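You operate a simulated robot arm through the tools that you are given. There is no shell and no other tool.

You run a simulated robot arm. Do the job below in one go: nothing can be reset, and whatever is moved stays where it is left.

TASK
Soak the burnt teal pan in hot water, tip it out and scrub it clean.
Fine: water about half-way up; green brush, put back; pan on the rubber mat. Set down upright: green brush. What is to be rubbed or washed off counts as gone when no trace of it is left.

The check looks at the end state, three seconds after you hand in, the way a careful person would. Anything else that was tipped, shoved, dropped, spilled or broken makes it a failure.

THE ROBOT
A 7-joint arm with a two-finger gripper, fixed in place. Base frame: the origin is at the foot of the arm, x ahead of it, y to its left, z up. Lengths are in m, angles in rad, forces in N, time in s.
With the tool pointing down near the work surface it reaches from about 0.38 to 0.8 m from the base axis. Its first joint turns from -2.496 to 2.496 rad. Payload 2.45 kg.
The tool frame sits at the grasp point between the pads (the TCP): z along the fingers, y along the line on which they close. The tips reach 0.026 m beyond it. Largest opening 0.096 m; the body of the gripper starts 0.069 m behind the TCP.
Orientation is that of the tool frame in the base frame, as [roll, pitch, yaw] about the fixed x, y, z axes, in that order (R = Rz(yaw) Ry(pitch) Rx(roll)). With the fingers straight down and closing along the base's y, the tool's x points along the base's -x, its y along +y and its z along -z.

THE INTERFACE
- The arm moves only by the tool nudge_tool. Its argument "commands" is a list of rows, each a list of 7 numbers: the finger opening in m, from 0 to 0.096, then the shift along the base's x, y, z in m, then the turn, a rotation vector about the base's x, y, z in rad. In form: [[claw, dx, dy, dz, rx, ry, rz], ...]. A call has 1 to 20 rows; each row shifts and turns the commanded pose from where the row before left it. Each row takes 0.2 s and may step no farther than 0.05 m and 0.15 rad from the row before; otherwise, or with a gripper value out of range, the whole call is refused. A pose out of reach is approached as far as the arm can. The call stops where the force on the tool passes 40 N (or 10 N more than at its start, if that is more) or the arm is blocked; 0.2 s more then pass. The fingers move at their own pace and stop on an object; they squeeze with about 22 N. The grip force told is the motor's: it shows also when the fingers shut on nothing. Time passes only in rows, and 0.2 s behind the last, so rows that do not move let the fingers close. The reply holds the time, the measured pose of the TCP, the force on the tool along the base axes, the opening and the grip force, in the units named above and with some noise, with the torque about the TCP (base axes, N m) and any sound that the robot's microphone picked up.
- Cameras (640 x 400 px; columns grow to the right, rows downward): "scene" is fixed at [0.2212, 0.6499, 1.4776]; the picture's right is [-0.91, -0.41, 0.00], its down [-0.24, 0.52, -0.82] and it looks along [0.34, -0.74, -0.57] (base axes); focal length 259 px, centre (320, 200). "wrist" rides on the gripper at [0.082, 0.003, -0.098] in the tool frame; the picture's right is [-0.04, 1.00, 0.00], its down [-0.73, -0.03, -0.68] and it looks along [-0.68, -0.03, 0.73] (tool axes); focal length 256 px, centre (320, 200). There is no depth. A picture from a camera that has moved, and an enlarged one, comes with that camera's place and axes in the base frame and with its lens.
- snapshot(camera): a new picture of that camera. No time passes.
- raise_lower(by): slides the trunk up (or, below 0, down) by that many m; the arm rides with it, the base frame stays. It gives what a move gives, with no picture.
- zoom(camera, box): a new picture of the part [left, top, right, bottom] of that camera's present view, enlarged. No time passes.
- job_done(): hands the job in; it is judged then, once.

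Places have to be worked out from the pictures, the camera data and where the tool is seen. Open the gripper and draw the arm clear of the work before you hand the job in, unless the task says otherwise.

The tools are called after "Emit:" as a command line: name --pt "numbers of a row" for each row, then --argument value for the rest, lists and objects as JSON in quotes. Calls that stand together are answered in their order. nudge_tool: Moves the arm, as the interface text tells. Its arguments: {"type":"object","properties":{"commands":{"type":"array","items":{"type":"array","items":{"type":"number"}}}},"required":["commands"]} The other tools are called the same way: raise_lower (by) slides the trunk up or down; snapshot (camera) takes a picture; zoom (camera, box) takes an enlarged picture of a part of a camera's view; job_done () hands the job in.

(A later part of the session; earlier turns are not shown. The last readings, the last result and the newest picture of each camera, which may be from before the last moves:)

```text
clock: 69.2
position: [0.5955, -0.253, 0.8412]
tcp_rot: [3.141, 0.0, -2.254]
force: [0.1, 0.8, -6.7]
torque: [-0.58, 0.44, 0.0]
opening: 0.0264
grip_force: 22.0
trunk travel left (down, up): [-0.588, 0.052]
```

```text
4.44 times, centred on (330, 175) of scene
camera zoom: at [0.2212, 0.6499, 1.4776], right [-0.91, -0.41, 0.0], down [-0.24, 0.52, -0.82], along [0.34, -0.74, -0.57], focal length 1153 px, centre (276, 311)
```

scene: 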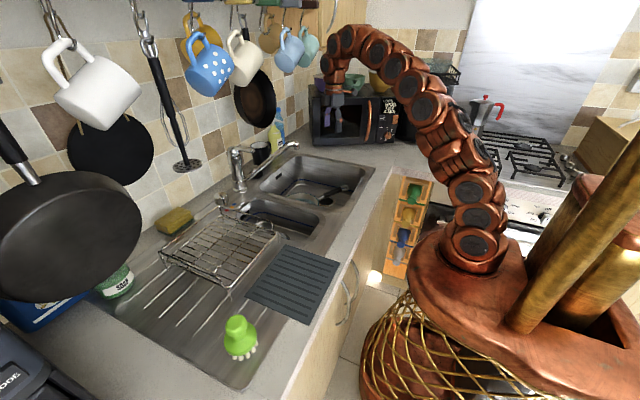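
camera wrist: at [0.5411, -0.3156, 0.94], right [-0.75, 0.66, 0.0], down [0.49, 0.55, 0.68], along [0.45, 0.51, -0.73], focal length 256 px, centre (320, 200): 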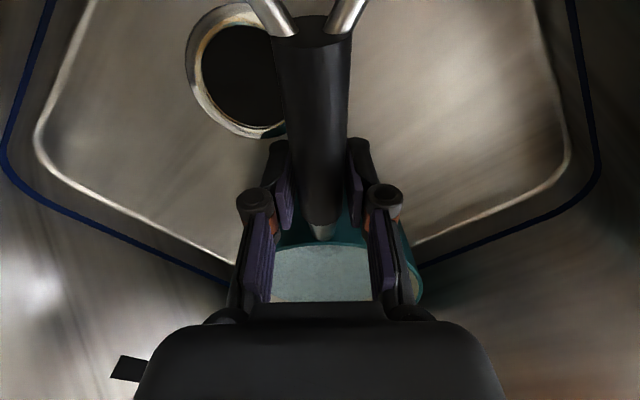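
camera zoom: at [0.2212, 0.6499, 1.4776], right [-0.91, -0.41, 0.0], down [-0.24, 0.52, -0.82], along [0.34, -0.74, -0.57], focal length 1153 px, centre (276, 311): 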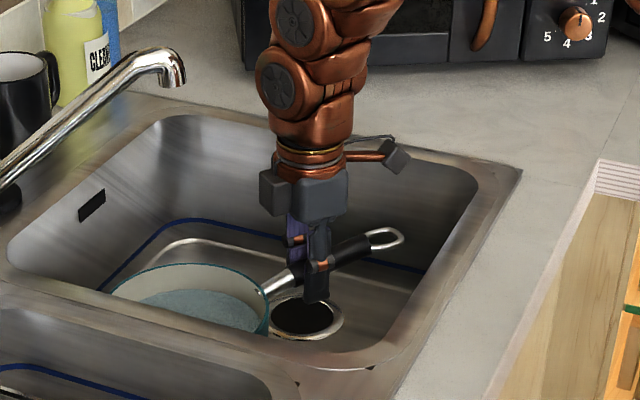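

The pan hangs level (≈0.7 kg in total). The spout is right above it, so I lift to 0.97, carry it gently toward -y clear of the spout, then raise for tipping over the basin's middle.

Emit:
nudge_tool --pt "0.01 0 0 0.015 0 0 0" --pt "0.01 0 0 0.02 0 0 0" --pt "0.01 0 0 0.02 0 0 0" --pt "0.01 0 0 0.02 0 0 0" --pt "0.01 0 0 0.02 0 0 0" --pt "0.01 0 0 0.02 0 0 0" --pt "0.01 0 0 0.014 0 0 0" --pt "0.01 -0.001 -0.01 0 0 0 0" --pt "0.01 -0.002 -0.02 0 0 0 0" --pt "0.01 -0.002 -0.02 0 0 0 0" --pt "0.01 -0.002 -0.02 0 0 0 0" --pt "0.01 -0.002 -0.02 0 0 0 0" --pt "0.01 -0.002 -0.02 0 0 0 0" --pt "0.01 -0.002 -0.015 0 0 0 0"

Emit:
snapshot --camera "wrist"

Emit:
snapshot --camera "scene"

```text
clock: 72.2
position: [0.5825, -0.3794, 0.9691]
tcp_rot: [3.141, 0.0, -2.258]
force: [0.2, -0.8, -7.0]
torque: [-0.58, 0.43, -0.02]
opening: 0.0265
grip_force: 22.0
trunk travel left (down, up): [-0.588, 0.052]
```

```text
taken
camera wrist: at [0.528, -0.4407, 1.0693], right [-0.75, 0.66, 0.0], down [0.49, 0.55, 0.68], along [0.45, 0.51, -0.73], focal length 256 px, centre (320, 200)
```

wrist: 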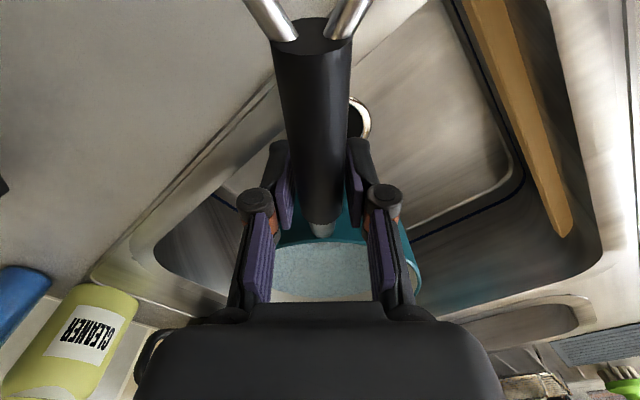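

```text
taken
```

scene: 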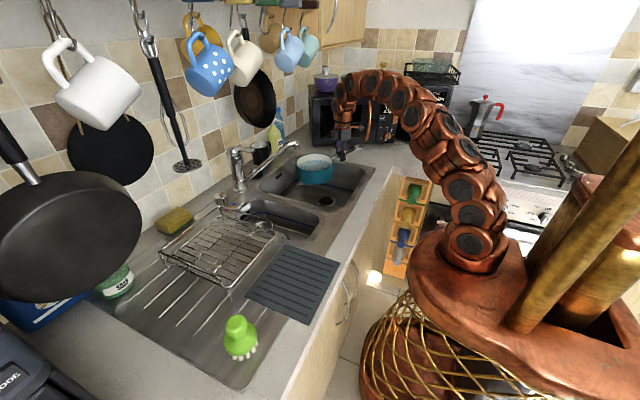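

The pan is level and being carried. I check its clearance to the spout before raising and rolling.

Emit:
zoom --camera "scene" --box '[230, 100, 390, 215]'

```text
3.48 times, centred on (310, 158) of scene
camera zoom: at [0.2212, 0.6499, 1.4776], right [-0.91, -0.41, 0.0], down [-0.24, 0.52, -0.82], along [0.34, -0.74, -0.57], focal length 902 px, centre (355, 348)
```

zoom: 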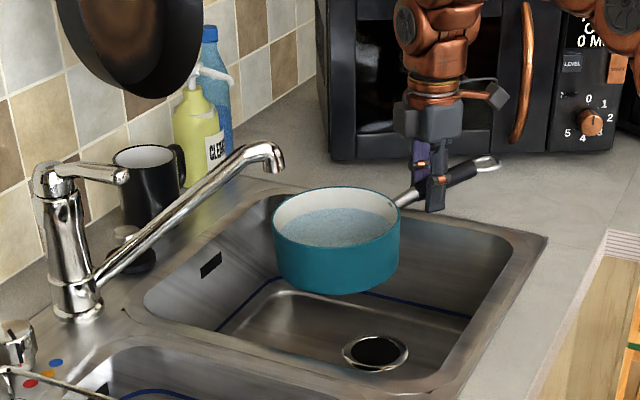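

Clearance is fine. I raise by 10 cm (and 2 cm more toward -y), then start rolling about the handle axis so it pours toward the basin's middle.

Emit:
nudge_tool --pt "0.01 0 -0.01 0.02 0 0 0" --pt "0.01 0 -0.01 0.02 0 0 0" --pt "0.01 0 0 0.02 0 0 0" --pt "0.01 0 0 0.02 0 0 0" --pt "0.01 0 0 0.02 0 0 0" --pt "0.01 0 0 0 -0.0506 -0.062 0" --pt "0.01 0 0 0 -0.0506 -0.062 0" --pt "0.01 0 0 0 -0.0506 -0.062 0" --pt "0.01 0 0 0 -0.0506 -0.062 0"

Emit:
snapshot --camera "scene"

Emit:
snapshot --camera "wrist"

```text
clock: 74.2
position: [0.5823, -0.3976, 1.0723]
tcp_rot: [-2.819, 0.0, -2.256]
force: [0.5, 0.2, -6.7]
torque: [-0.4, 0.51, -0.04]
opening: 0.0269
grip_force: 21.7
trunk travel left (down, up): [-0.588, 0.052]
```

```text
taken
```

scene: 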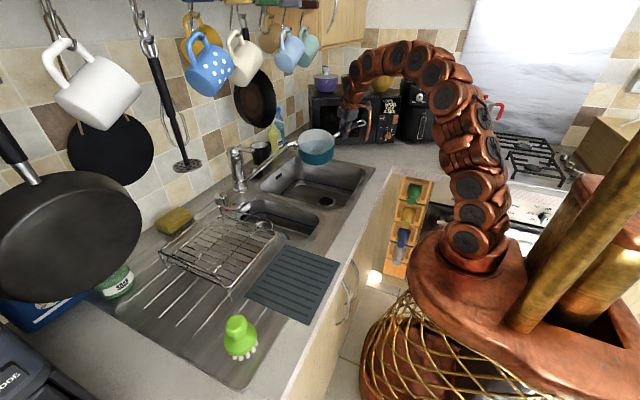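

```text
taken
camera wrist: at [0.5041, -0.4401, 1.1643], right [-0.71, 0.63, -0.32], down [0.32, 0.69, 0.65], along [0.63, 0.36, -0.69], focal length 256 px, centre (320, 200)
```

wrist: 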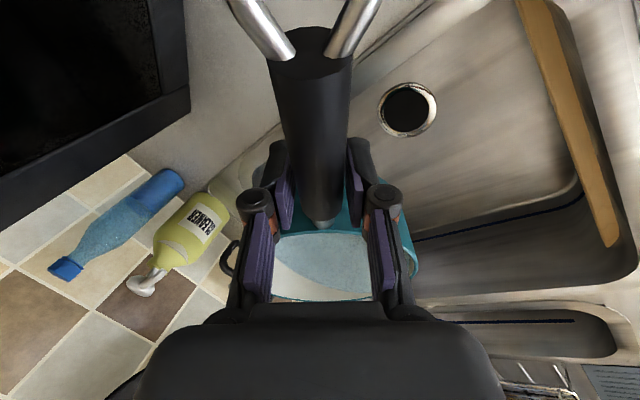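

The roll works and water is moving to the low side. I zoom to confirm where the lip is relative to the basin.

Emit:
zoom --camera "scene" --box '[230, 100, 390, 215]'

```text
3.48 times, centred on (310, 158) of scene
camera zoom: at [0.2212, 0.6499, 1.4776], right [-0.91, -0.41, 0.0], down [-0.24, 0.52, -0.82], along [0.34, -0.74, -0.57], focal length 902 px, centre (355, 348)
```

zoom: 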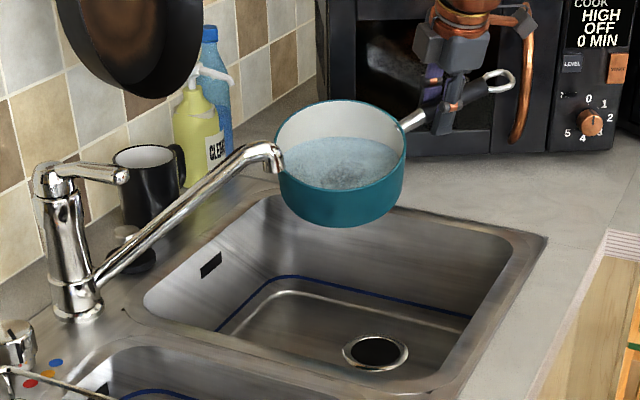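

The lip is over the basin and clear of the spout. I keep rolling in modest steps and watch the pour.

Emit:
nudge_tool --pt "0.01 0 0 0 -0.0506 -0.062 0" --pt "0.01 0 0 0 -0.0506 -0.062 0" --pt "0.01 0 0 0 -0.038 -0.0465 0" --pt "0.01 0 0 0 -0.038 -0.0465 0" --pt "0.01 0 0 0 -0.038 -0.0465 0"

Emit:
zoom --camera "scene" --box '[230, 100, 390, 215]'

Emit:
snapshot --camera "wrist"

```text
clock: 75.4
position: [0.5811, -0.3977, 1.0708]
tcp_rot: [-2.482, 0.0, -2.255]
force: [-0.9, 0.8, -6.8]
torque: [-0.33, 0.53, -0.04]
opening: 0.027
grip_force: 22.5
trunk travel left (down, up): [-0.588, 0.052]
```

```text
3.48 times, centred on (310, 158) of scene
camera zoom: at [0.2212, 0.6499, 1.4776], right [-0.91, -0.41, 0.0], down [-0.24, 0.52, -0.82], along [0.34, -0.74, -0.57], focal length 902 px, centre (355, 348)
```

zoom: 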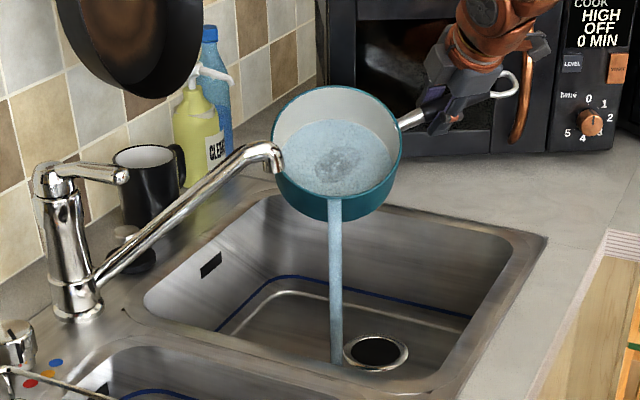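

```text
taken
camera wrist: at [0.4814, -0.4218, 1.147], right [-0.59, 0.53, -0.61], down [0.16, 0.82, 0.55], along [0.79, 0.23, -0.56], focal length 256 px, centre (320, 200)
```

wrist: 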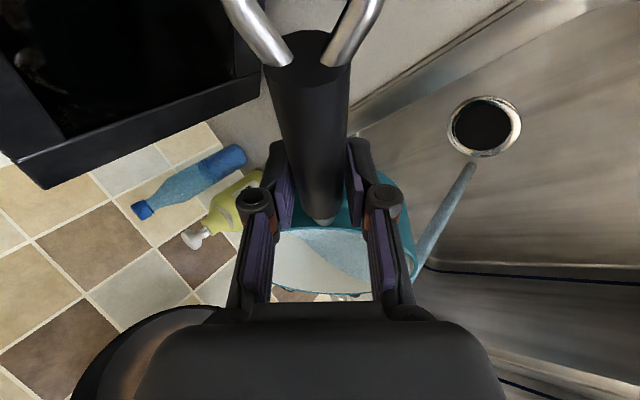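

Water is streaming right next to the drain. I keep rolling at a gentle rate.

Emit:
nudge_tool --pt "0.01 0 0 0 -0.0316 -0.0387 0" --pt "0.01 0 0 0 -0.0316 -0.0387 0" --pt "0.01 0 0 0 -0.0316 -0.0387 0" --pt "0.01 0 0 0 -0.0316 -0.0387 0" --pt "0.01 0 0 0 -0.0316 -0.0387 0" --pt "0.01 0 0 0 -0.0316 -0.0387 0" --pt "0.01 0 0 0 -0.0316 -0.0387 0" --pt "0.01 0 0 0 -0.0316 -0.0387 0" --pt "0.01 0 0 0 -0.0316 -0.0387 0" --pt "0.01 0 0 0 -0.0316 -0.0387 0"

Emit:
snapshot --camera "scene"

Emit:
zoom --camera "scene" --box '[230, 100, 390, 215]'

```text
clock: 77.6
position: [0.5822, -0.3987, 1.0699]
tcp_rot: [-1.982, 0.001, -2.256]
force: [0.6, 0.2, -6.2]
torque: [-0.24, 0.66, -0.01]
opening: 0.0279
grip_force: 21.4
trunk travel left (down, up): [-0.588, 0.052]
```

```text
taken
```

scene: 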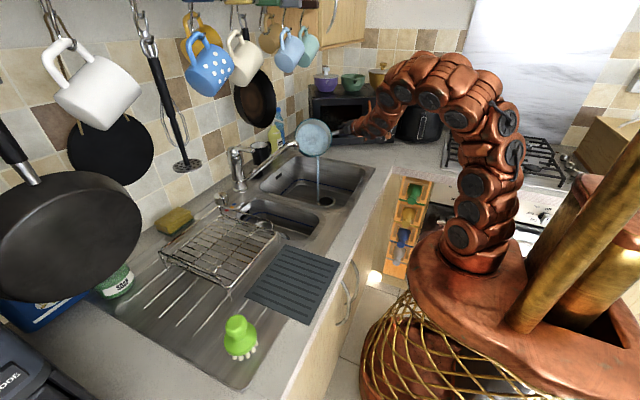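

```text
3.48 times, centred on (310, 158) of scene
camera zoom: at [0.2212, 0.6499, 1.4776], right [-0.91, -0.41, 0.0], down [-0.24, 0.52, -0.82], along [0.34, -0.74, -0.57], focal length 902 px, centre (355, 348)
```

zoom: 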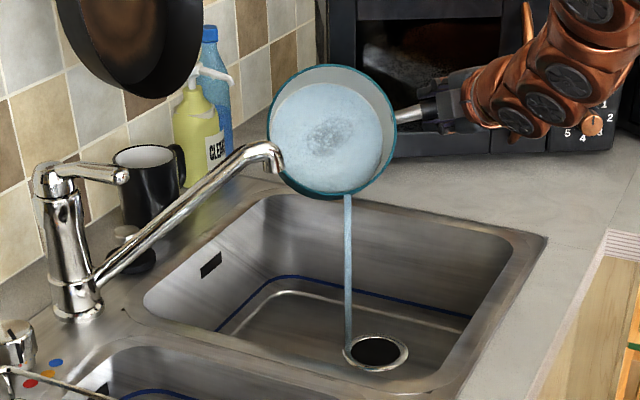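

It keeps draining into the basin next to the drain. I continue rolling to about 100°.

Emit:
nudge_tool --pt "0.01 0 0 0 -0.0316 -0.0387 0" --pt "0.01 0 0 0 -0.0316 -0.0387 0" --pt "0.01 0 0 0 -0.0316 -0.0387 0" --pt "0.01 0 0 0 -0.0316 -0.0387 0" --pt "0.01 0 0 0 -0.0316 -0.0387 0" --pt "0.01 0 0 0 -0.0316 -0.0387 0" --pt "0.01 0 0 0 -0.0316 -0.0387 0" --pt "0.01 0 0 0 -0.0316 -0.0387 0" --pt "0.01 0 0 0 -0.0316 -0.0387 0" --pt "0.01 0 0 0 -0.0316 -0.0387 0"

Emit:
snapshot --camera "scene"

Emit:
zoom --camera "scene" --box '[230, 100, 390, 215]'

Emit:
snapshot --camera "wrist"

```text
clock: 79.8
position: [0.5824, -0.3988, 1.0714]
tcp_rot: [-1.482, 0.0, -2.253]
force: [-1.0, 0.6, -7.3]
torque: [-0.13, 0.72, 0.0]
opening: 0.0295
grip_force: 22.1
trunk travel left (down, up): [-0.588, 0.052]
```

```text
taken
```

scene: 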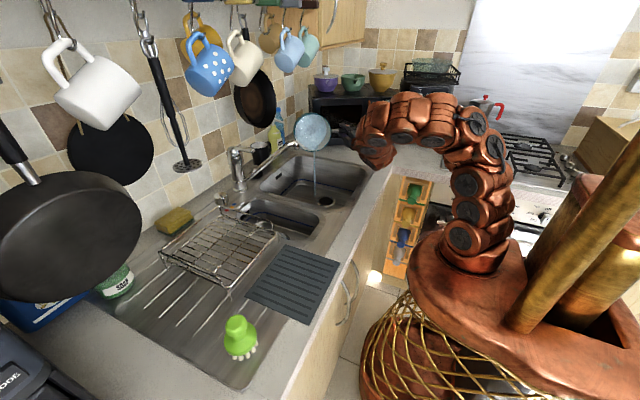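

```text
3.48 times, centred on (310, 158) of scene
camera zoom: at [0.2212, 0.6499, 1.4776], right [-0.91, -0.41, 0.0], down [-0.24, 0.52, -0.82], along [0.34, -0.74, -0.57], focal length 902 px, centre (355, 348)
```

zoom: 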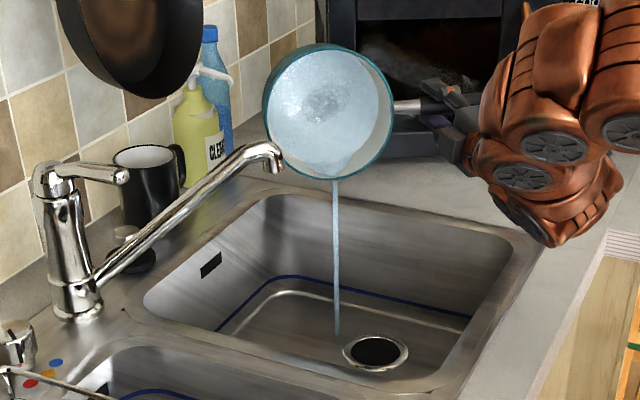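

```text
taken
camera wrist: at [0.455, -0.4014, 1.0598], right [0.1, -0.03, -1.0], down [-0.06, 1.0, -0.03], along [0.99, 0.06, 0.09], focal length 256 px, centre (320, 200)
```

wrist: 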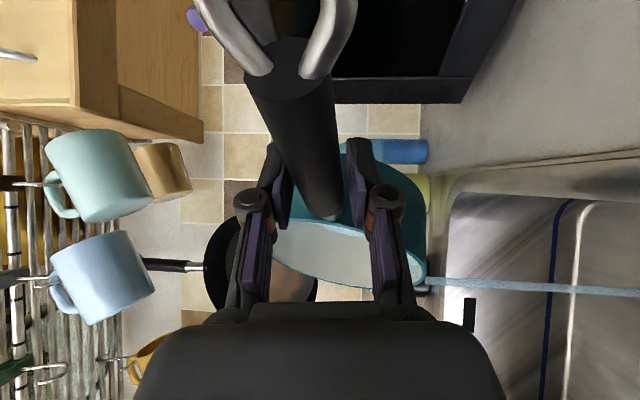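

The pan has drooped slightly in the grip, so I'll be quick: a little more roll and a short wait, then re-check both water and droop.

Emit:
nudge_tool --pt "0.01 0 0 0 -0.0506 -0.062 0" --pt "0.01 0 0 0 -0.0506 -0.062 0" --pt "0.01 0 0 0 0 0 0" --pt "0.01 0 0 0 0 0 0"

Emit:
zoom --camera "scene" --box '[230, 100, 390, 215]'

Emit:
snapshot --camera "wrist"

```text
clock: 80.8
position: [0.5812, -0.3997, 1.0712]
tcp_rot: [-1.321, 0.0, -2.256]
force: [0.8, 0.2, -6.2]
torque: [-0.19, 0.79, -0.01]
opening: 0.0296
grip_force: 21.6
trunk travel left (down, up): [-0.588, 0.052]
```

```text
3.48 times, centred on (310, 158) of scene
camera zoom: at [0.2212, 0.6499, 1.4776], right [-0.91, -0.41, 0.0], down [-0.24, 0.52, -0.82], along [0.34, -0.74, -0.57], focal length 902 px, centre (355, 348)
```

zoom: 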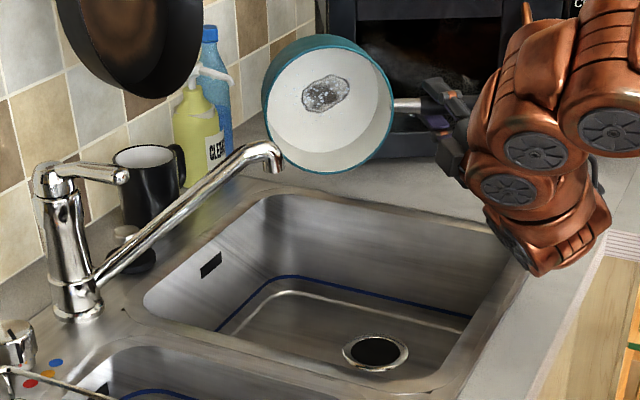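

```text
taken
camera wrist: at [0.4571, -0.403, 1.0442], right [0.22, -0.13, -0.97], down [-0.05, 0.99, -0.14], along [0.97, 0.08, 0.21], focal length 256 px, centre (320, 200)
```

wrist: 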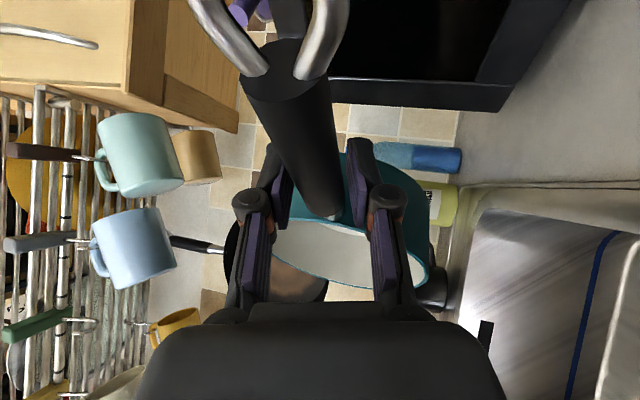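

The pan is empty and the spot looks loosened. I roll it back upright.

Emit:
nudge_tool --pt "0.01 0 0 0 0.0633 0.0775 0" --pt "0.01 0 0 0 0.0633 0.0775 0" --pt "0.01 0 0 0 0.0633 0.0775 0" --pt "0.01 0 0 0 0.0633 0.0775 0" --pt "0.01 0 0 0 0.0633 0.0775 0" --pt "0.01 0 0 0 0.0633 0.0775 0" --pt "0.01 0 0 0 0.0633 0.0775 0" --pt "0.01 0 0 0 0.0633 0.0775 0" --pt "0.01 0 0 0 0.0633 0.0775 0" --pt "0.01 0 0 0 0.0633 0.0775 0" --pt "0.01 0 0 0 0.0633 0.0775 0" --pt "0.01 0 0 0 0.0633 0.0775 0" --pt "0.01 0 0 0 0.0633 0.0775 0" --pt "0.01 0 0 0 0.0633 0.0775 0" --pt "0.01 0 0 0 0.0633 0.0775 0" --pt "0.01 0 0 0 0.0633 0.0775 0" --pt "0.01 0 0 0 0.0633 0.0775 0" --pt "0.01 0 0 0 0.0633 0.0775 0" --pt "0.01 0 0 0 0.0133 0.0163 0"

Emit:
snapshot --camera "scene"

Emit:
snapshot --camera "wrist"

```text
clock: 84.8
position: [0.5826, -0.399, 1.0711]
tcp_rot: [3.138, 0.001, -2.255]
force: [-0.2, 0.4, -6.3]
torque: [-0.52, 0.34, 0.01]
opening: 0.0269
grip_force: 21.8
trunk travel left (down, up): [-0.588, 0.052]
```

```text
taken
```

scene: 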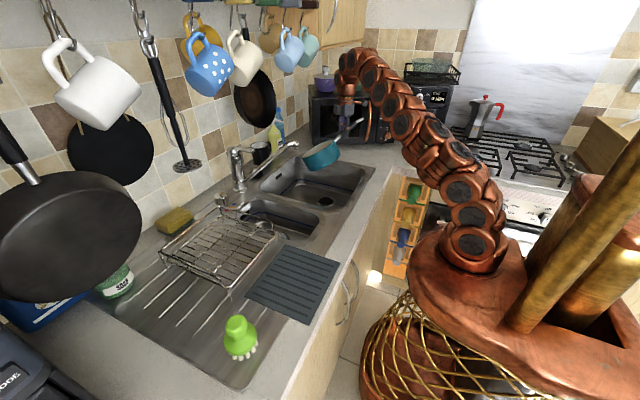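

```text
taken
camera wrist: at [0.5278, -0.4602, 1.1693], right [-0.75, 0.66, 0.0], down [0.49, 0.55, 0.68], along [0.45, 0.51, -0.73], focal length 256 px, centre (320, 200)
```

wrist: 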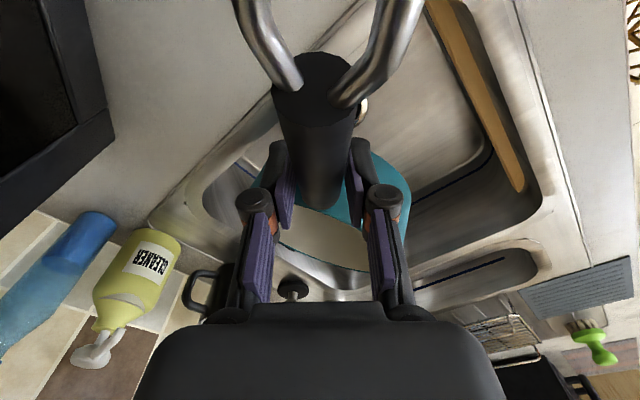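

The pan is upright again but tilts nose-down from slip. I zoom to gauge it.

Emit:
zoom --camera "scene" --box '[250, 80, 410, 195]'

```text
3.48 times, centred on (330, 138) of scene
camera zoom: at [0.2212, 0.6499, 1.4776], right [-0.91, -0.41, 0.0], down [-0.24, 0.52, -0.82], along [0.34, -0.74, -0.57], focal length 902 px, centre (285, 417)
```

zoom: 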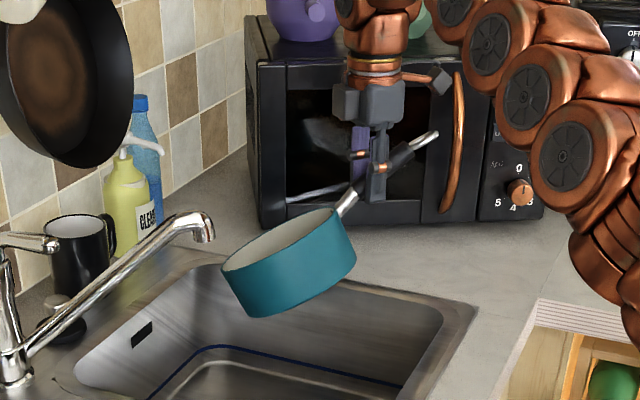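

The handle has pivoted ~22° in the pads. I tilt the tool by that angle to bring the pan level again, edging away from the spout and up a bit.

Emit:
nudge_tool --pt "0.01 -0.005 0 0.01 0.0744 -0.0607 0" --pt "0.01 -0.005 0 0.01 0.0744 -0.0607 0" --pt "0.01 -0.005 0 0.01 0.0744 -0.0607 0" --pt "0.01 -0.005 0 0.01 0.0744 -0.0607 0" --pt "0.01 0 0 0 0 0 0"

Emit:
zoom --camera "scene" --box '[250, 80, 410, 195]'

Emit:
snapshot --camera "wrist"

```text
clock: 86.0
position: [0.5613, -0.399, 1.1102]
tcp_rot: [3.141, 0.386, -2.257]
force: [-0.4, 0.0, -7.0]
torque: [-0.54, 0.42, -0.01]
opening: 0.0268
grip_force: 21.5
trunk travel left (down, up): [-0.588, 0.052]
```

```text
3.48 times, centred on (330, 138) of scene
camera zoom: at [0.2212, 0.6499, 1.4776], right [-0.91, -0.41, 0.0], down [-0.24, 0.52, -0.82], along [0.34, -0.74, -0.57], focal length 902 px, centre (285, 417)
```

zoom: 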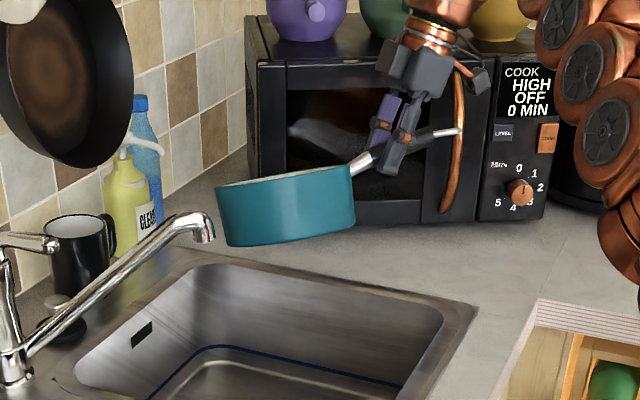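

```text
taken
camera wrist: at [0.4879, -0.4846, 1.1712], right [-0.75, 0.66, 0.02], down [0.29, 0.31, 0.91], along [0.59, 0.68, -0.42], focal length 256 px, centre (320, 200)
```

wrist: 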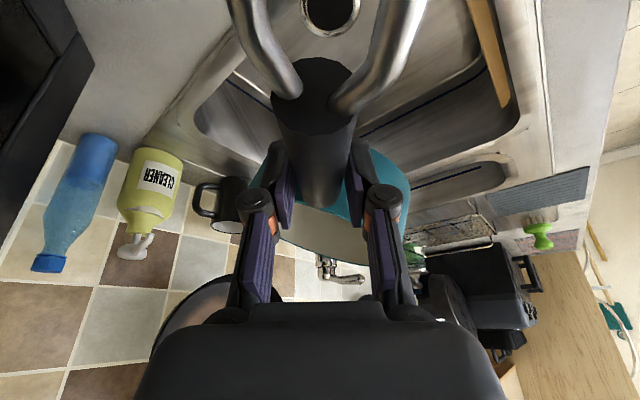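

The rim looks edge-on from the scene camera; the pan may also have turned about the handle axis. I zoom on the wrist view to see it.

Emit:
zoom --camera "wrist" --box '[220, 0, 440, 320]'

Emit:
zoom --camera "scene" --box '[290, 90, 380, 150]'

```text
1.25 times, centred on (330, 160) of wrist
camera zoom: at [0.4879, -0.4846, 1.1712], right [-0.75, 0.66, 0.02], down [0.29, 0.31, 0.91], along [0.59, 0.68, -0.42], focal length 320 px, centre (308, 250)
```

zoom: 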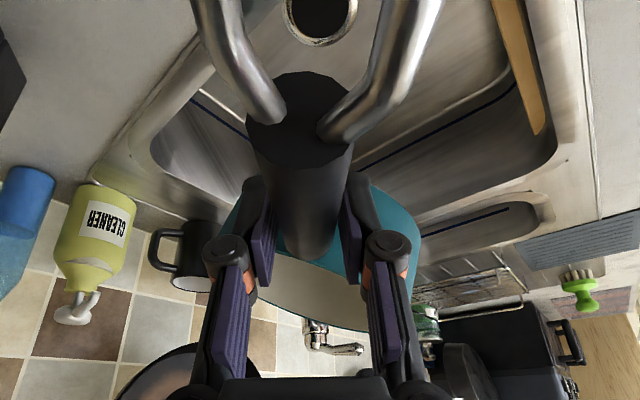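

```text
6.67 times, centred on (335, 120) of scene
camera zoom: at [0.2212, 0.6499, 1.4776], right [-0.91, -0.41, 0.0], down [-0.24, 0.52, -0.82], along [0.34, -0.74, -0.57], focal length 1729 px, centre (220, 733)
```

zoom: 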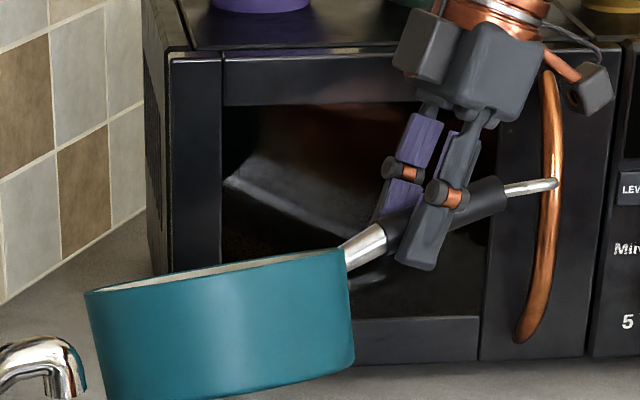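

The pan has turned ~15–20° about its handle relative to the gripper (robot side high). I roll the tool 0.3 rad the other way to level it.

Emit:
nudge_tool --pt "0.01 0 0 0 -0.0633 -0.0775 0" --pt "0.01 0 0 0 -0.0633 -0.0775 0" --pt "0.01 0 0 0 -0.0633 -0.0775 0" --pt "0.01 0 0 0 0 0 0"

Emit:
zoom --camera "scene" --box '[280, 80, 400, 155]'

Emit:
snapshot --camera "wrist"

```text
clock: 87.0
position: [0.5618, -0.3997, 1.1109]
tcp_rot: [-2.82, 0.366, -2.135]
force: [-1.1, 0.0, -7.1]
torque: [-0.45, 0.45, 0.0]
opening: 0.027
grip_force: 21.8
trunk travel left (down, up): [-0.588, 0.052]
```

```text
5.33 times, centred on (340, 118) of scene
camera zoom: at [0.2212, 0.6499, 1.4776], right [-0.91, -0.41, 0.0], down [-0.24, 0.52, -0.82], along [0.34, -0.74, -0.57], focal length 1383 px, centre (213, 640)
```

zoom: 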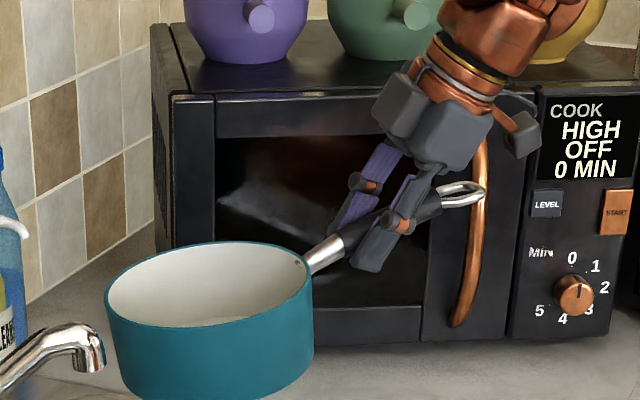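

```text
taken
camera wrist: at [0.4739, -0.4734, 1.1682], right [-0.72, 0.64, -0.28], down [0.08, 0.48, 0.87], along [0.69, 0.6, -0.4], focal length 256 px, centre (320, 200)
```

wrist: 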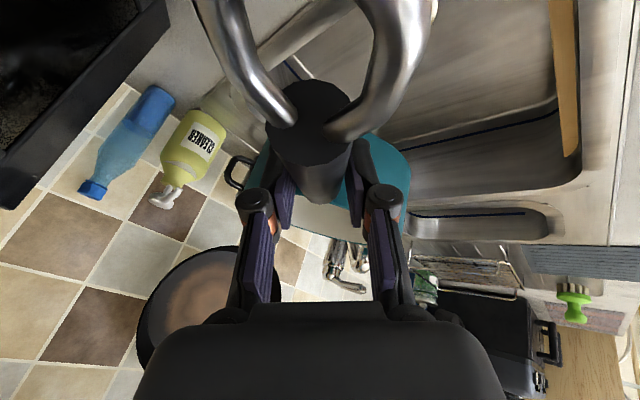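

Roll is now right; it's still ~8° nose-down. I fix that while moving back toward the robot, then swing the pan over to above the mat with the handle turned toward -y.

Emit:
nudge_tool --pt "0.01 -0.02 0 0.015 0.0504 -0.0411 0" --pt "0.01 -0.02 0 0.015 0.0504 -0.0411 0" --pt "0.01 -0.02 0 0 0 0 0" --pt "0.01 -0.02 0 0 0 0 0" --pt "0.01 -0.001 0.02 0 0 0 0.03" --pt "0.01 -0.001 0.035 0 0 0 0.05" --pt "0.01 -0.001 0.035 0 0 0 0.05" --pt "0.01 -0.001 0.035 0 0 0 0.05" --pt "0.01 -0.001 0.035 0 0 0 0.05"

Emit:
snapshot --camera "scene"

Emit:
snapshot --camera "wrist"

```text
clock: 89.0
position: [0.4764, -0.2385, 1.1434]
tcp_rot: [-2.804, 0.494, -1.899]
force: [1.0, -1.0, -6.8]
torque: [-0.57, 0.4, 0.01]
opening: 0.0272
grip_force: 21.7
trunk travel left (down, up): [-0.588, 0.052]
```

```text
taken
```

scene: 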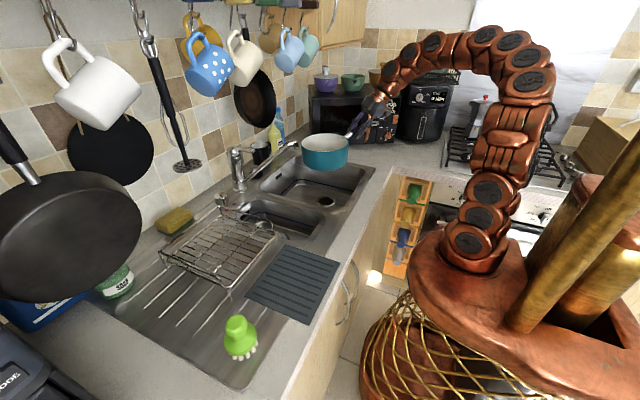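

```text
taken
camera wrist: at [0.4068, -0.3365, 1.1859], right [-0.83, 0.49, -0.27], down [-0.08, 0.38, 0.92], along [0.55, 0.79, -0.28], focal length 256 px, centre (320, 200)
```

wrist: 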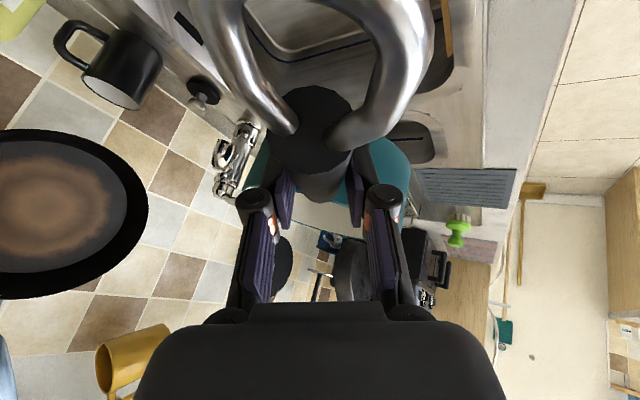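

The pan rides level. I carry on to above the mat.

Emit:
nudge_tool --pt "0.01 -0.0005 0.035 0 0 0 0.049" --pt "0.01 -0.0005 0.035 0 0 0 0.049" --pt "0.01 -0.0005 0.035 0 0 0 0.049" --pt "0.01 -0.0005 0.035 0 0 0 0.049" --pt "0.01 -0.0005 0.035 0 0 0 0.049" --pt "0.01 -0.0005 0.035 0 0 0 0.049" --pt "0.01 -0.0005 0.035 0 0 0 0.049" --pt "0.01 -0.0005 0.035 0 0 0 0.049" --pt "0.01 -0.0005 0.035 0 0 0 0.049" --pt "0.01 -0.0005 0.035 0 0 0 0.049" --pt "0.01 -0.0005 0.03 0 0 0 0.049" --pt "0.01 0 0 0 0 0 0"

Emit:
snapshot --camera "scene"

Emit:
snapshot --camera "wrist"

```text
clock: 91.6
position: [0.4725, 0.1417, 1.1413]
tcp_rot: [-2.805, 0.496, -1.361]
force: [0.1, 0.1, -7.2]
torque: [-0.69, 0.01, -0.01]
opening: 0.0272
grip_force: 22.0
trunk travel left (down, up): [-0.588, 0.052]
```

```text
taken
```

scene: 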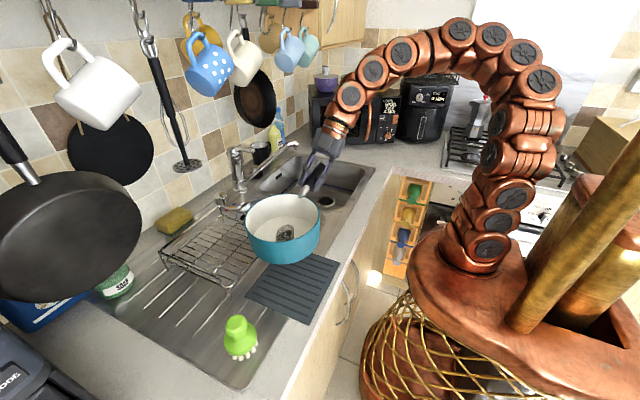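

```text
taken
camera wrist: at [0.4624, 0.0208, 1.1833], right [-0.96, -0.01, -0.27], down [-0.26, 0.29, 0.92], along [0.07, 0.96, -0.28], focal length 256 px, centre (320, 200)
```

wrist: 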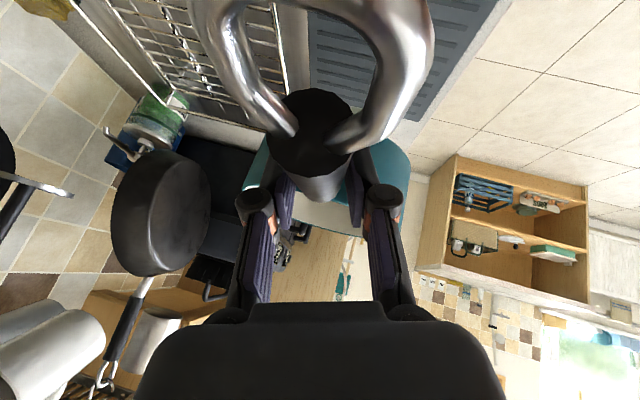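

The pan is over the rack/mat area. I zoom to measure its position and level precisely.

Emit:
zoom --camera "scene" --box '[210, 170, 370, 330]'

```text
2.50 times, centred on (290, 250) of scene
camera zoom: at [0.2212, 0.6499, 1.4776], right [-0.91, -0.41, 0.0], down [-0.24, 0.52, -0.82], along [0.34, -0.74, -0.57], focal length 648 px, centre (395, 75)
```

zoom: 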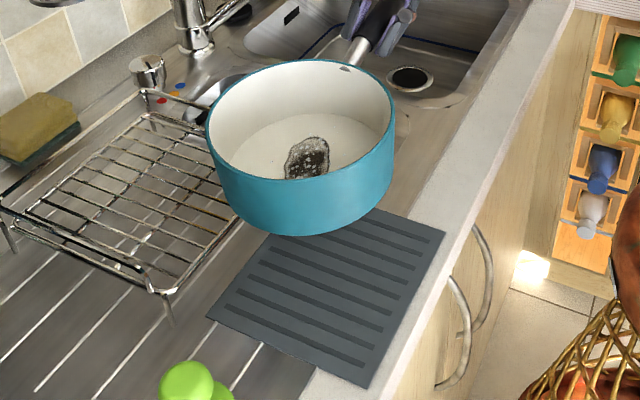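

Pan centre reads ≈ (0.47, 0.285) vs mat centre ≈ (0.46, 0.278), and ~4° nose-down. I trim both and lower to just above the mat.

Emit:
nudge_tool --pt "0.01 -0.003 -0.002 -0.02 0.035 0.003 0" --pt "0.01 -0.003 -0.002 -0.02 0.035 0.003 0" --pt "0.01 -0.002 -0.002 -0.025 0 0 0" --pt "0.01 0 0 -0.025 0 0 0" --pt "0.01 0 0 -0.015 0 0 0"

Emit:
zoom --camera "scene" --box '[210, 170, 370, 330]'

Emit:
snapshot --camera "scene"

```text
clock: 92.8
position: [0.4627, 0.1359, 1.0352]
tcp_rot: [-2.792, 0.564, -1.357]
force: [-0.8, 0.5, -6.7]
torque: [-0.72, 0.03, 0.0]
opening: 0.0273
grip_force: 22.1
trunk travel left (down, up): [-0.588, 0.052]
```

```text
2.50 times, centred on (290, 250) of scene
camera zoom: at [0.2212, 0.6499, 1.4776], right [-0.91, -0.41, 0.0], down [-0.24, 0.52, -0.82], along [0.34, -0.74, -0.57], focal length 648 px, centre (395, 75)
```

zoom: 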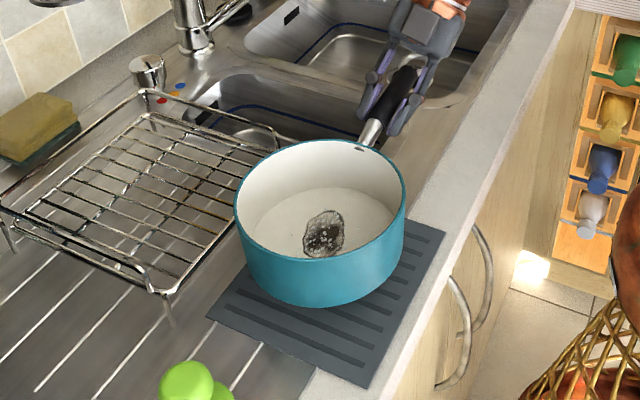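

```text
taken
```

scene: 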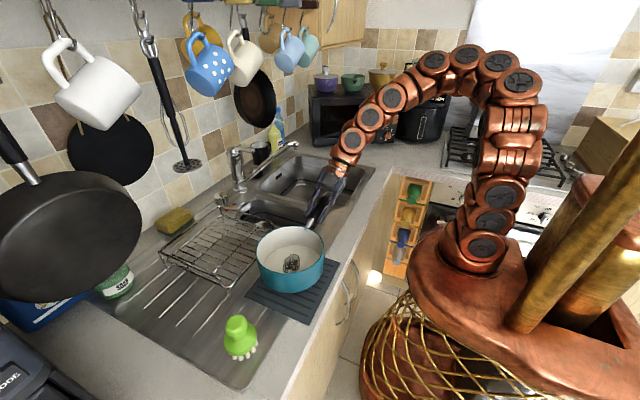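

Pan centre ≈ (0.468, 0.28), about 3 cm above the mat. I nudge it 7 mm toward the robot and lower onto the mat with small steps.

Emit:
nudge_tool --pt "0.01 -0.004 -0.002 -0.01 0 0 0" --pt "0.01 -0.003 -0.002 -0.006 0 0 0" --pt "0.01 0 0 -0.004 0 0 0" --pt "0.01 0 0 -0.003 0 0 0"

Emit:
zoom --camera "scene" --box '[220, 210, 350, 330]'

```text
clock: 93.8
position: [0.4557, 0.1304, 1.0125]
tcp_rot: [-2.794, 0.564, -1.356]
force: [-0.5, -0.2, -7.5]
torque: [-0.71, 0.0, 0.01]
opening: 0.027
grip_force: 22.2
trunk travel left (down, up): [-0.588, 0.052]
```

```text
3.33 times, centred on (285, 270) of scene
camera zoom: at [0.2212, 0.6499, 1.4776], right [-0.91, -0.41, 0.0], down [-0.24, 0.52, -0.82], along [0.34, -0.74, -0.57], focal length 865 px, centre (437, -33)
```

zoom: 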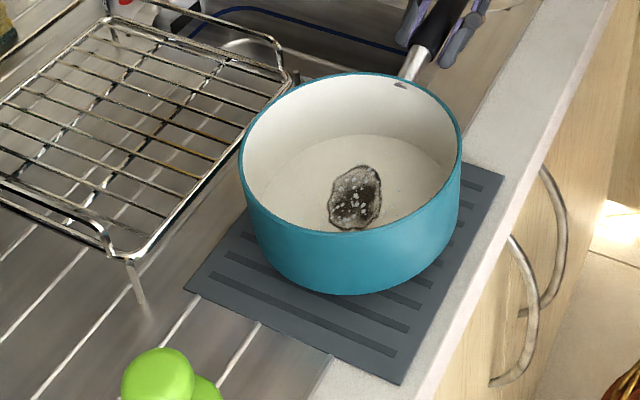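

Centre now ≈ (0.4615, 0.276), right over the mat. I lower in small steps till the force shows contact.

Emit:
nudge_tool --pt "0.01 0 0 -0.003 0 0 0" --pt "0.01 0 0 -0.003 0 0 0" --pt "0.01 0 0 -0.003 0 0 0"

Emit:
nudge_tool --pt "0.01 0 0 -0.003 0 0 0" --pt "0.01 0 0 -0.003 0 0 0"

Emit:
zoom --camera "scene" --box '[220, 210, 350, 330]'

```text
clock: 94.6
position: [0.4575, 0.1309, 1.005]
tcp_rot: [-2.793, 0.564, -1.355]
force: [0.4, -0.6, -6.4]
torque: [-0.71, 0.04, -0.02]
opening: 0.0271
grip_force: 21.8
trunk travel left (down, up): [-0.588, 0.052]
```

```text
clock: 95.2
position: [0.4574, 0.1317, 0.9974]
tcp_rot: [-2.793, 0.564, -1.357]
force: [0.4, 0.0, -6.2]
torque: [-0.75, -0.02, 0.02]
opening: 0.027
grip_force: 22.2
trunk travel left (down, up): [-0.588, 0.052]
```

```text
3.33 times, centred on (285, 270) of scene
camera zoom: at [0.2212, 0.6499, 1.4776], right [-0.91, -0.41, 0.0], down [-0.24, 0.52, -0.82], along [0.34, -0.74, -0.57], focal length 865 px, centre (437, -33)
```

zoom: 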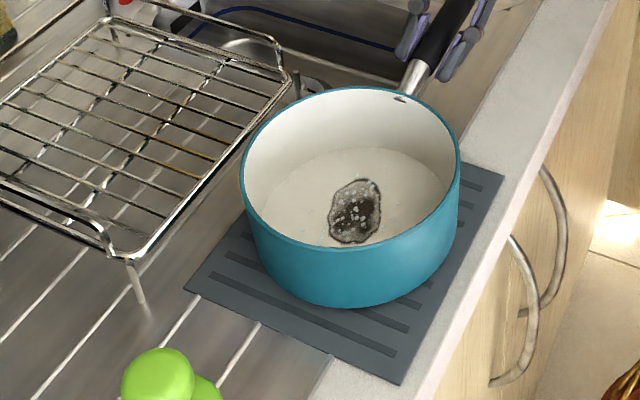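

No contact yet; lowering on.

Emit:
nudge_tool --pt "0.01 0 0 -0.003 0 0 0" --pt "0.01 0 0 -0.003 0 0 0"

Emit:
nudge_tool --pt "0.01 0 0 -0.003 0 0 0" --pt "0.01 0 0 -0.002 0 0 0"

Emit:
zoom --camera "scene" --box '[220, 210, 350, 330]'

```text
clock: 95.8
position: [0.4563, 0.1322, 0.9931]
tcp_rot: [-2.791, 0.569, -1.355]
force: [-6.6, -3.5, 13.1]
torque: [0.37, 0.09, 0.36]
opening: 0.0271
grip_force: 22.3
trunk travel left (down, up): [-0.588, 0.052]
```

```text
clock: 96.4
position: [0.4564, 0.1322, 0.9862]
tcp_rot: [-2.79, 0.565, -1.355]
force: [0.8, -7.0, 17.5]
torque: [0.36, -0.04, -0.01]
opening: 0.0273
grip_force: 22.0
trunk travel left (down, up): [-0.588, 0.052]
```

```text
3.33 times, centred on (285, 270) of scene
camera zoom: at [0.2212, 0.6499, 1.4776], right [-0.91, -0.41, 0.0], down [-0.24, 0.52, -0.82], along [0.34, -0.74, -0.57], focal length 865 px, centre (437, -33)
```

zoom: 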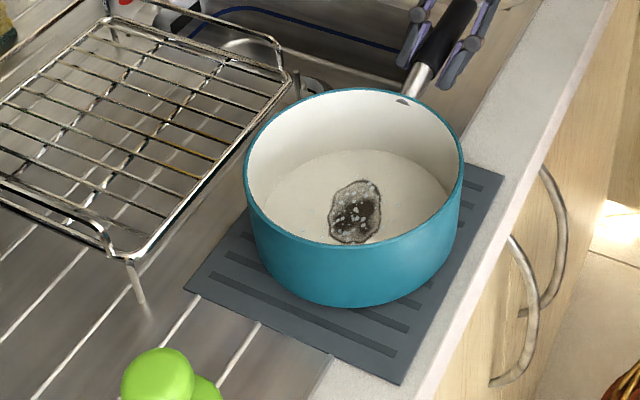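

The pan rests on the mat (centre ≈ (0.458, 0.28), fully inside it). I ease the press off and open the fingers.

Emit:
nudge_tool --pt "0.01 0 0 0.004 0 0 0" --pt "0.01 0 0 0.002 0 0 0" --pt "0.03 0 0 0 0 0 0" --pt "0.05 0 0 0 0 0 0" --pt "0.07 0 0 0 0 0 0" --pt "0.07 0 0 0 0 0 0"

Emit:
snapshot --camera "wrist"

Emit:
zoom --camera "scene" --box '[210, 180, 370, 330]'

```text
clock: 97.8
position: [0.4568, 0.1319, 0.9933]
tcp_rot: [-2.794, 0.564, -1.357]
force: [0.0, 0.4, -0.1]
torque: [0.04, -0.02, 0.02]
opening: 0.0699
grip_force: 0.0
trunk travel left (down, up): [-0.588, 0.052]
```

```text
taken
camera wrist: at [0.4458, 0.0079, 1.0269], right [-0.96, 0.01, -0.27], down [-0.26, 0.22, 0.94], along [0.07, 0.98, -0.21], focal length 256 px, centre (320, 200)
```

wrist: 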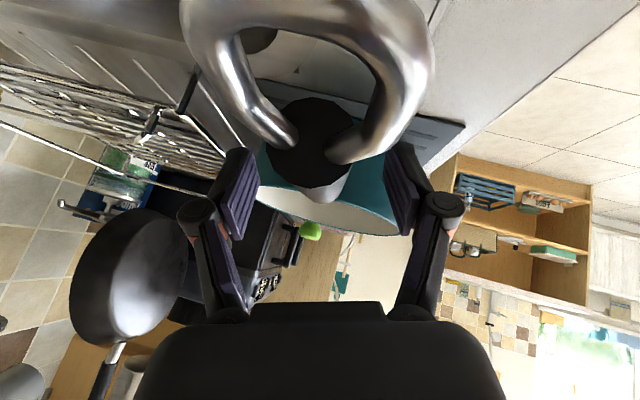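

```text
2.67 times, centred on (290, 255) of scene
camera zoom: at [0.2212, 0.6499, 1.4776], right [-0.91, -0.41, 0.0], down [-0.24, 0.52, -0.82], along [0.34, -0.74, -0.57], focal length 692 px, centre (400, 53)
```

zoom: 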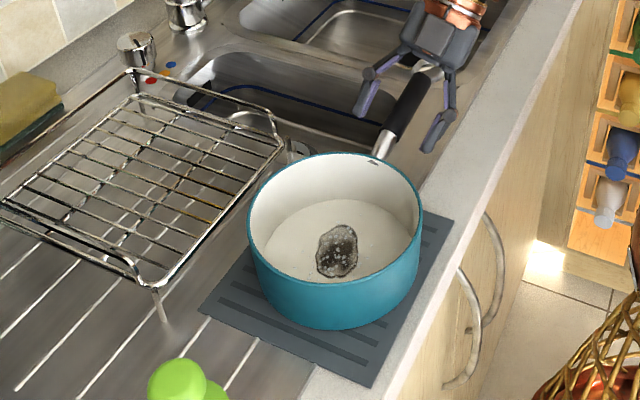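

Released cleanly. I back off along the tool axis, away from the handle, then go up and level the tool.

Emit:
nudge_tool --pt "0.07 -0.006 -0.012 0.025 0 0 0" --pt "0.07 -0.006 -0.015 0.03 0 0 0" --pt "0.07 -0.004 -0.015 0.04 0 0 0" --pt "0.07 0 0 0.04 0 0 0"

Emit:
snapshot --camera "wrist"

Emit:
snapshot --camera "scene"

```text
clock: 98.8
position: [0.4405, 0.0874, 1.1294]
tcp_rot: [-2.792, 0.567, -1.356]
force: [0.2, -0.2, -0.1]
torque: [-0.01, 0.02, 0.0]
opening: 0.0702
grip_force: 0.0
trunk travel left (down, up): [-0.588, 0.052]
```

```text
taken
camera wrist: at [0.4296, -0.0357, 1.1636], right [-0.96, 0.01, -0.27], down [-0.26, 0.22, 0.94], along [0.07, 0.98, -0.21], focal length 256 px, centre (320, 200)
```

wrist: 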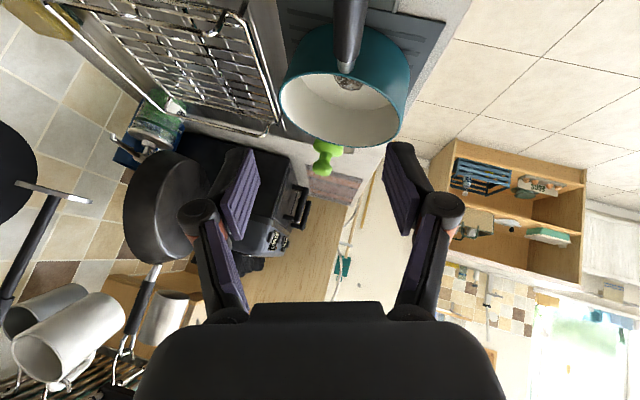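

```text
taken
```

scene: 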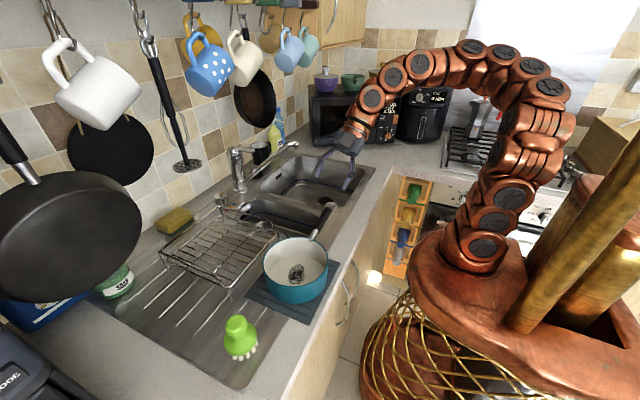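

Pan stands on the mat with its handle toward -y. I level the tool and move above the brush.

Emit:
nudge_tool --pt "0.07 0 0 0 -0.121 0.0485 0" --pt "0.07 0 0 0 -0.121 0.0485 0" --pt "0.07 0 0.02 0 -0.121 0.0485 0" --pt "0.07 0.005 0.03 0 -0.121 0.0485 0" --pt "0.07 0.005 0.04 0 -0.121 0.0485 0" --pt "0.07 0.005 0.04 0 0 0 0" --pt "0.07 0.005 0.04 0 0 0 0" --pt "0.07 0.005 0.04 0 0 0 0" --pt "0.07 0.005 0.04 0 0 0 0" --pt "0.07 0.005 0.04 0 0 0 0" --pt "0.07 0.003 0.04 0 0 0 0" --pt "0.07 0.003 0.03 0 0 0 0"

Emit:
snapshot --camera "wrist"

Emit:
snapshot --camera "scene"

```text
clock: 101.4
position: [0.4809, 0.4495, 1.1281]
tcp_rot: [3.139, 0.004, -1.458]
force: [-0.5, -0.6, -0.5]
torque: [0.01, 0.05, 0.0]
opening: 0.0703
grip_force: 0.1
trunk travel left (down, up): [-0.588, 0.052]
```

```text
taken
camera wrist: at [0.4862, 0.3679, 1.2267], right [-1.0, -0.07, 0.0], down [-0.05, 0.73, 0.68], along [-0.05, 0.68, -0.73], focal length 256 px, centre (320, 200)
```

wrist: 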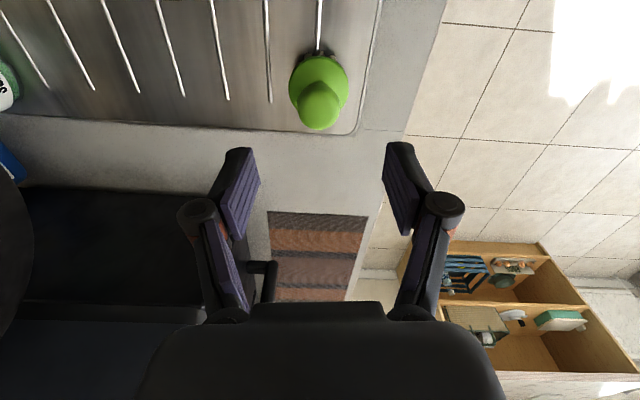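

```text
taken
```

scene: 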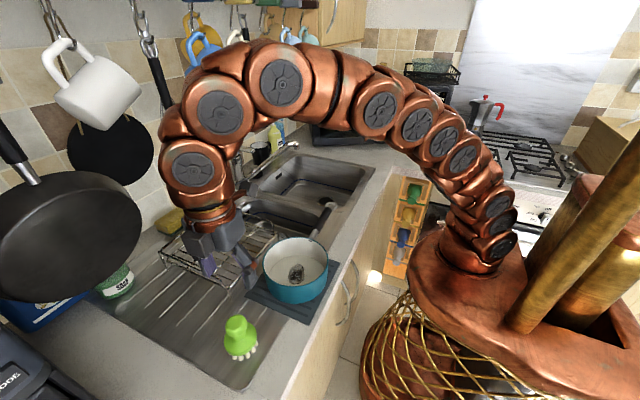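

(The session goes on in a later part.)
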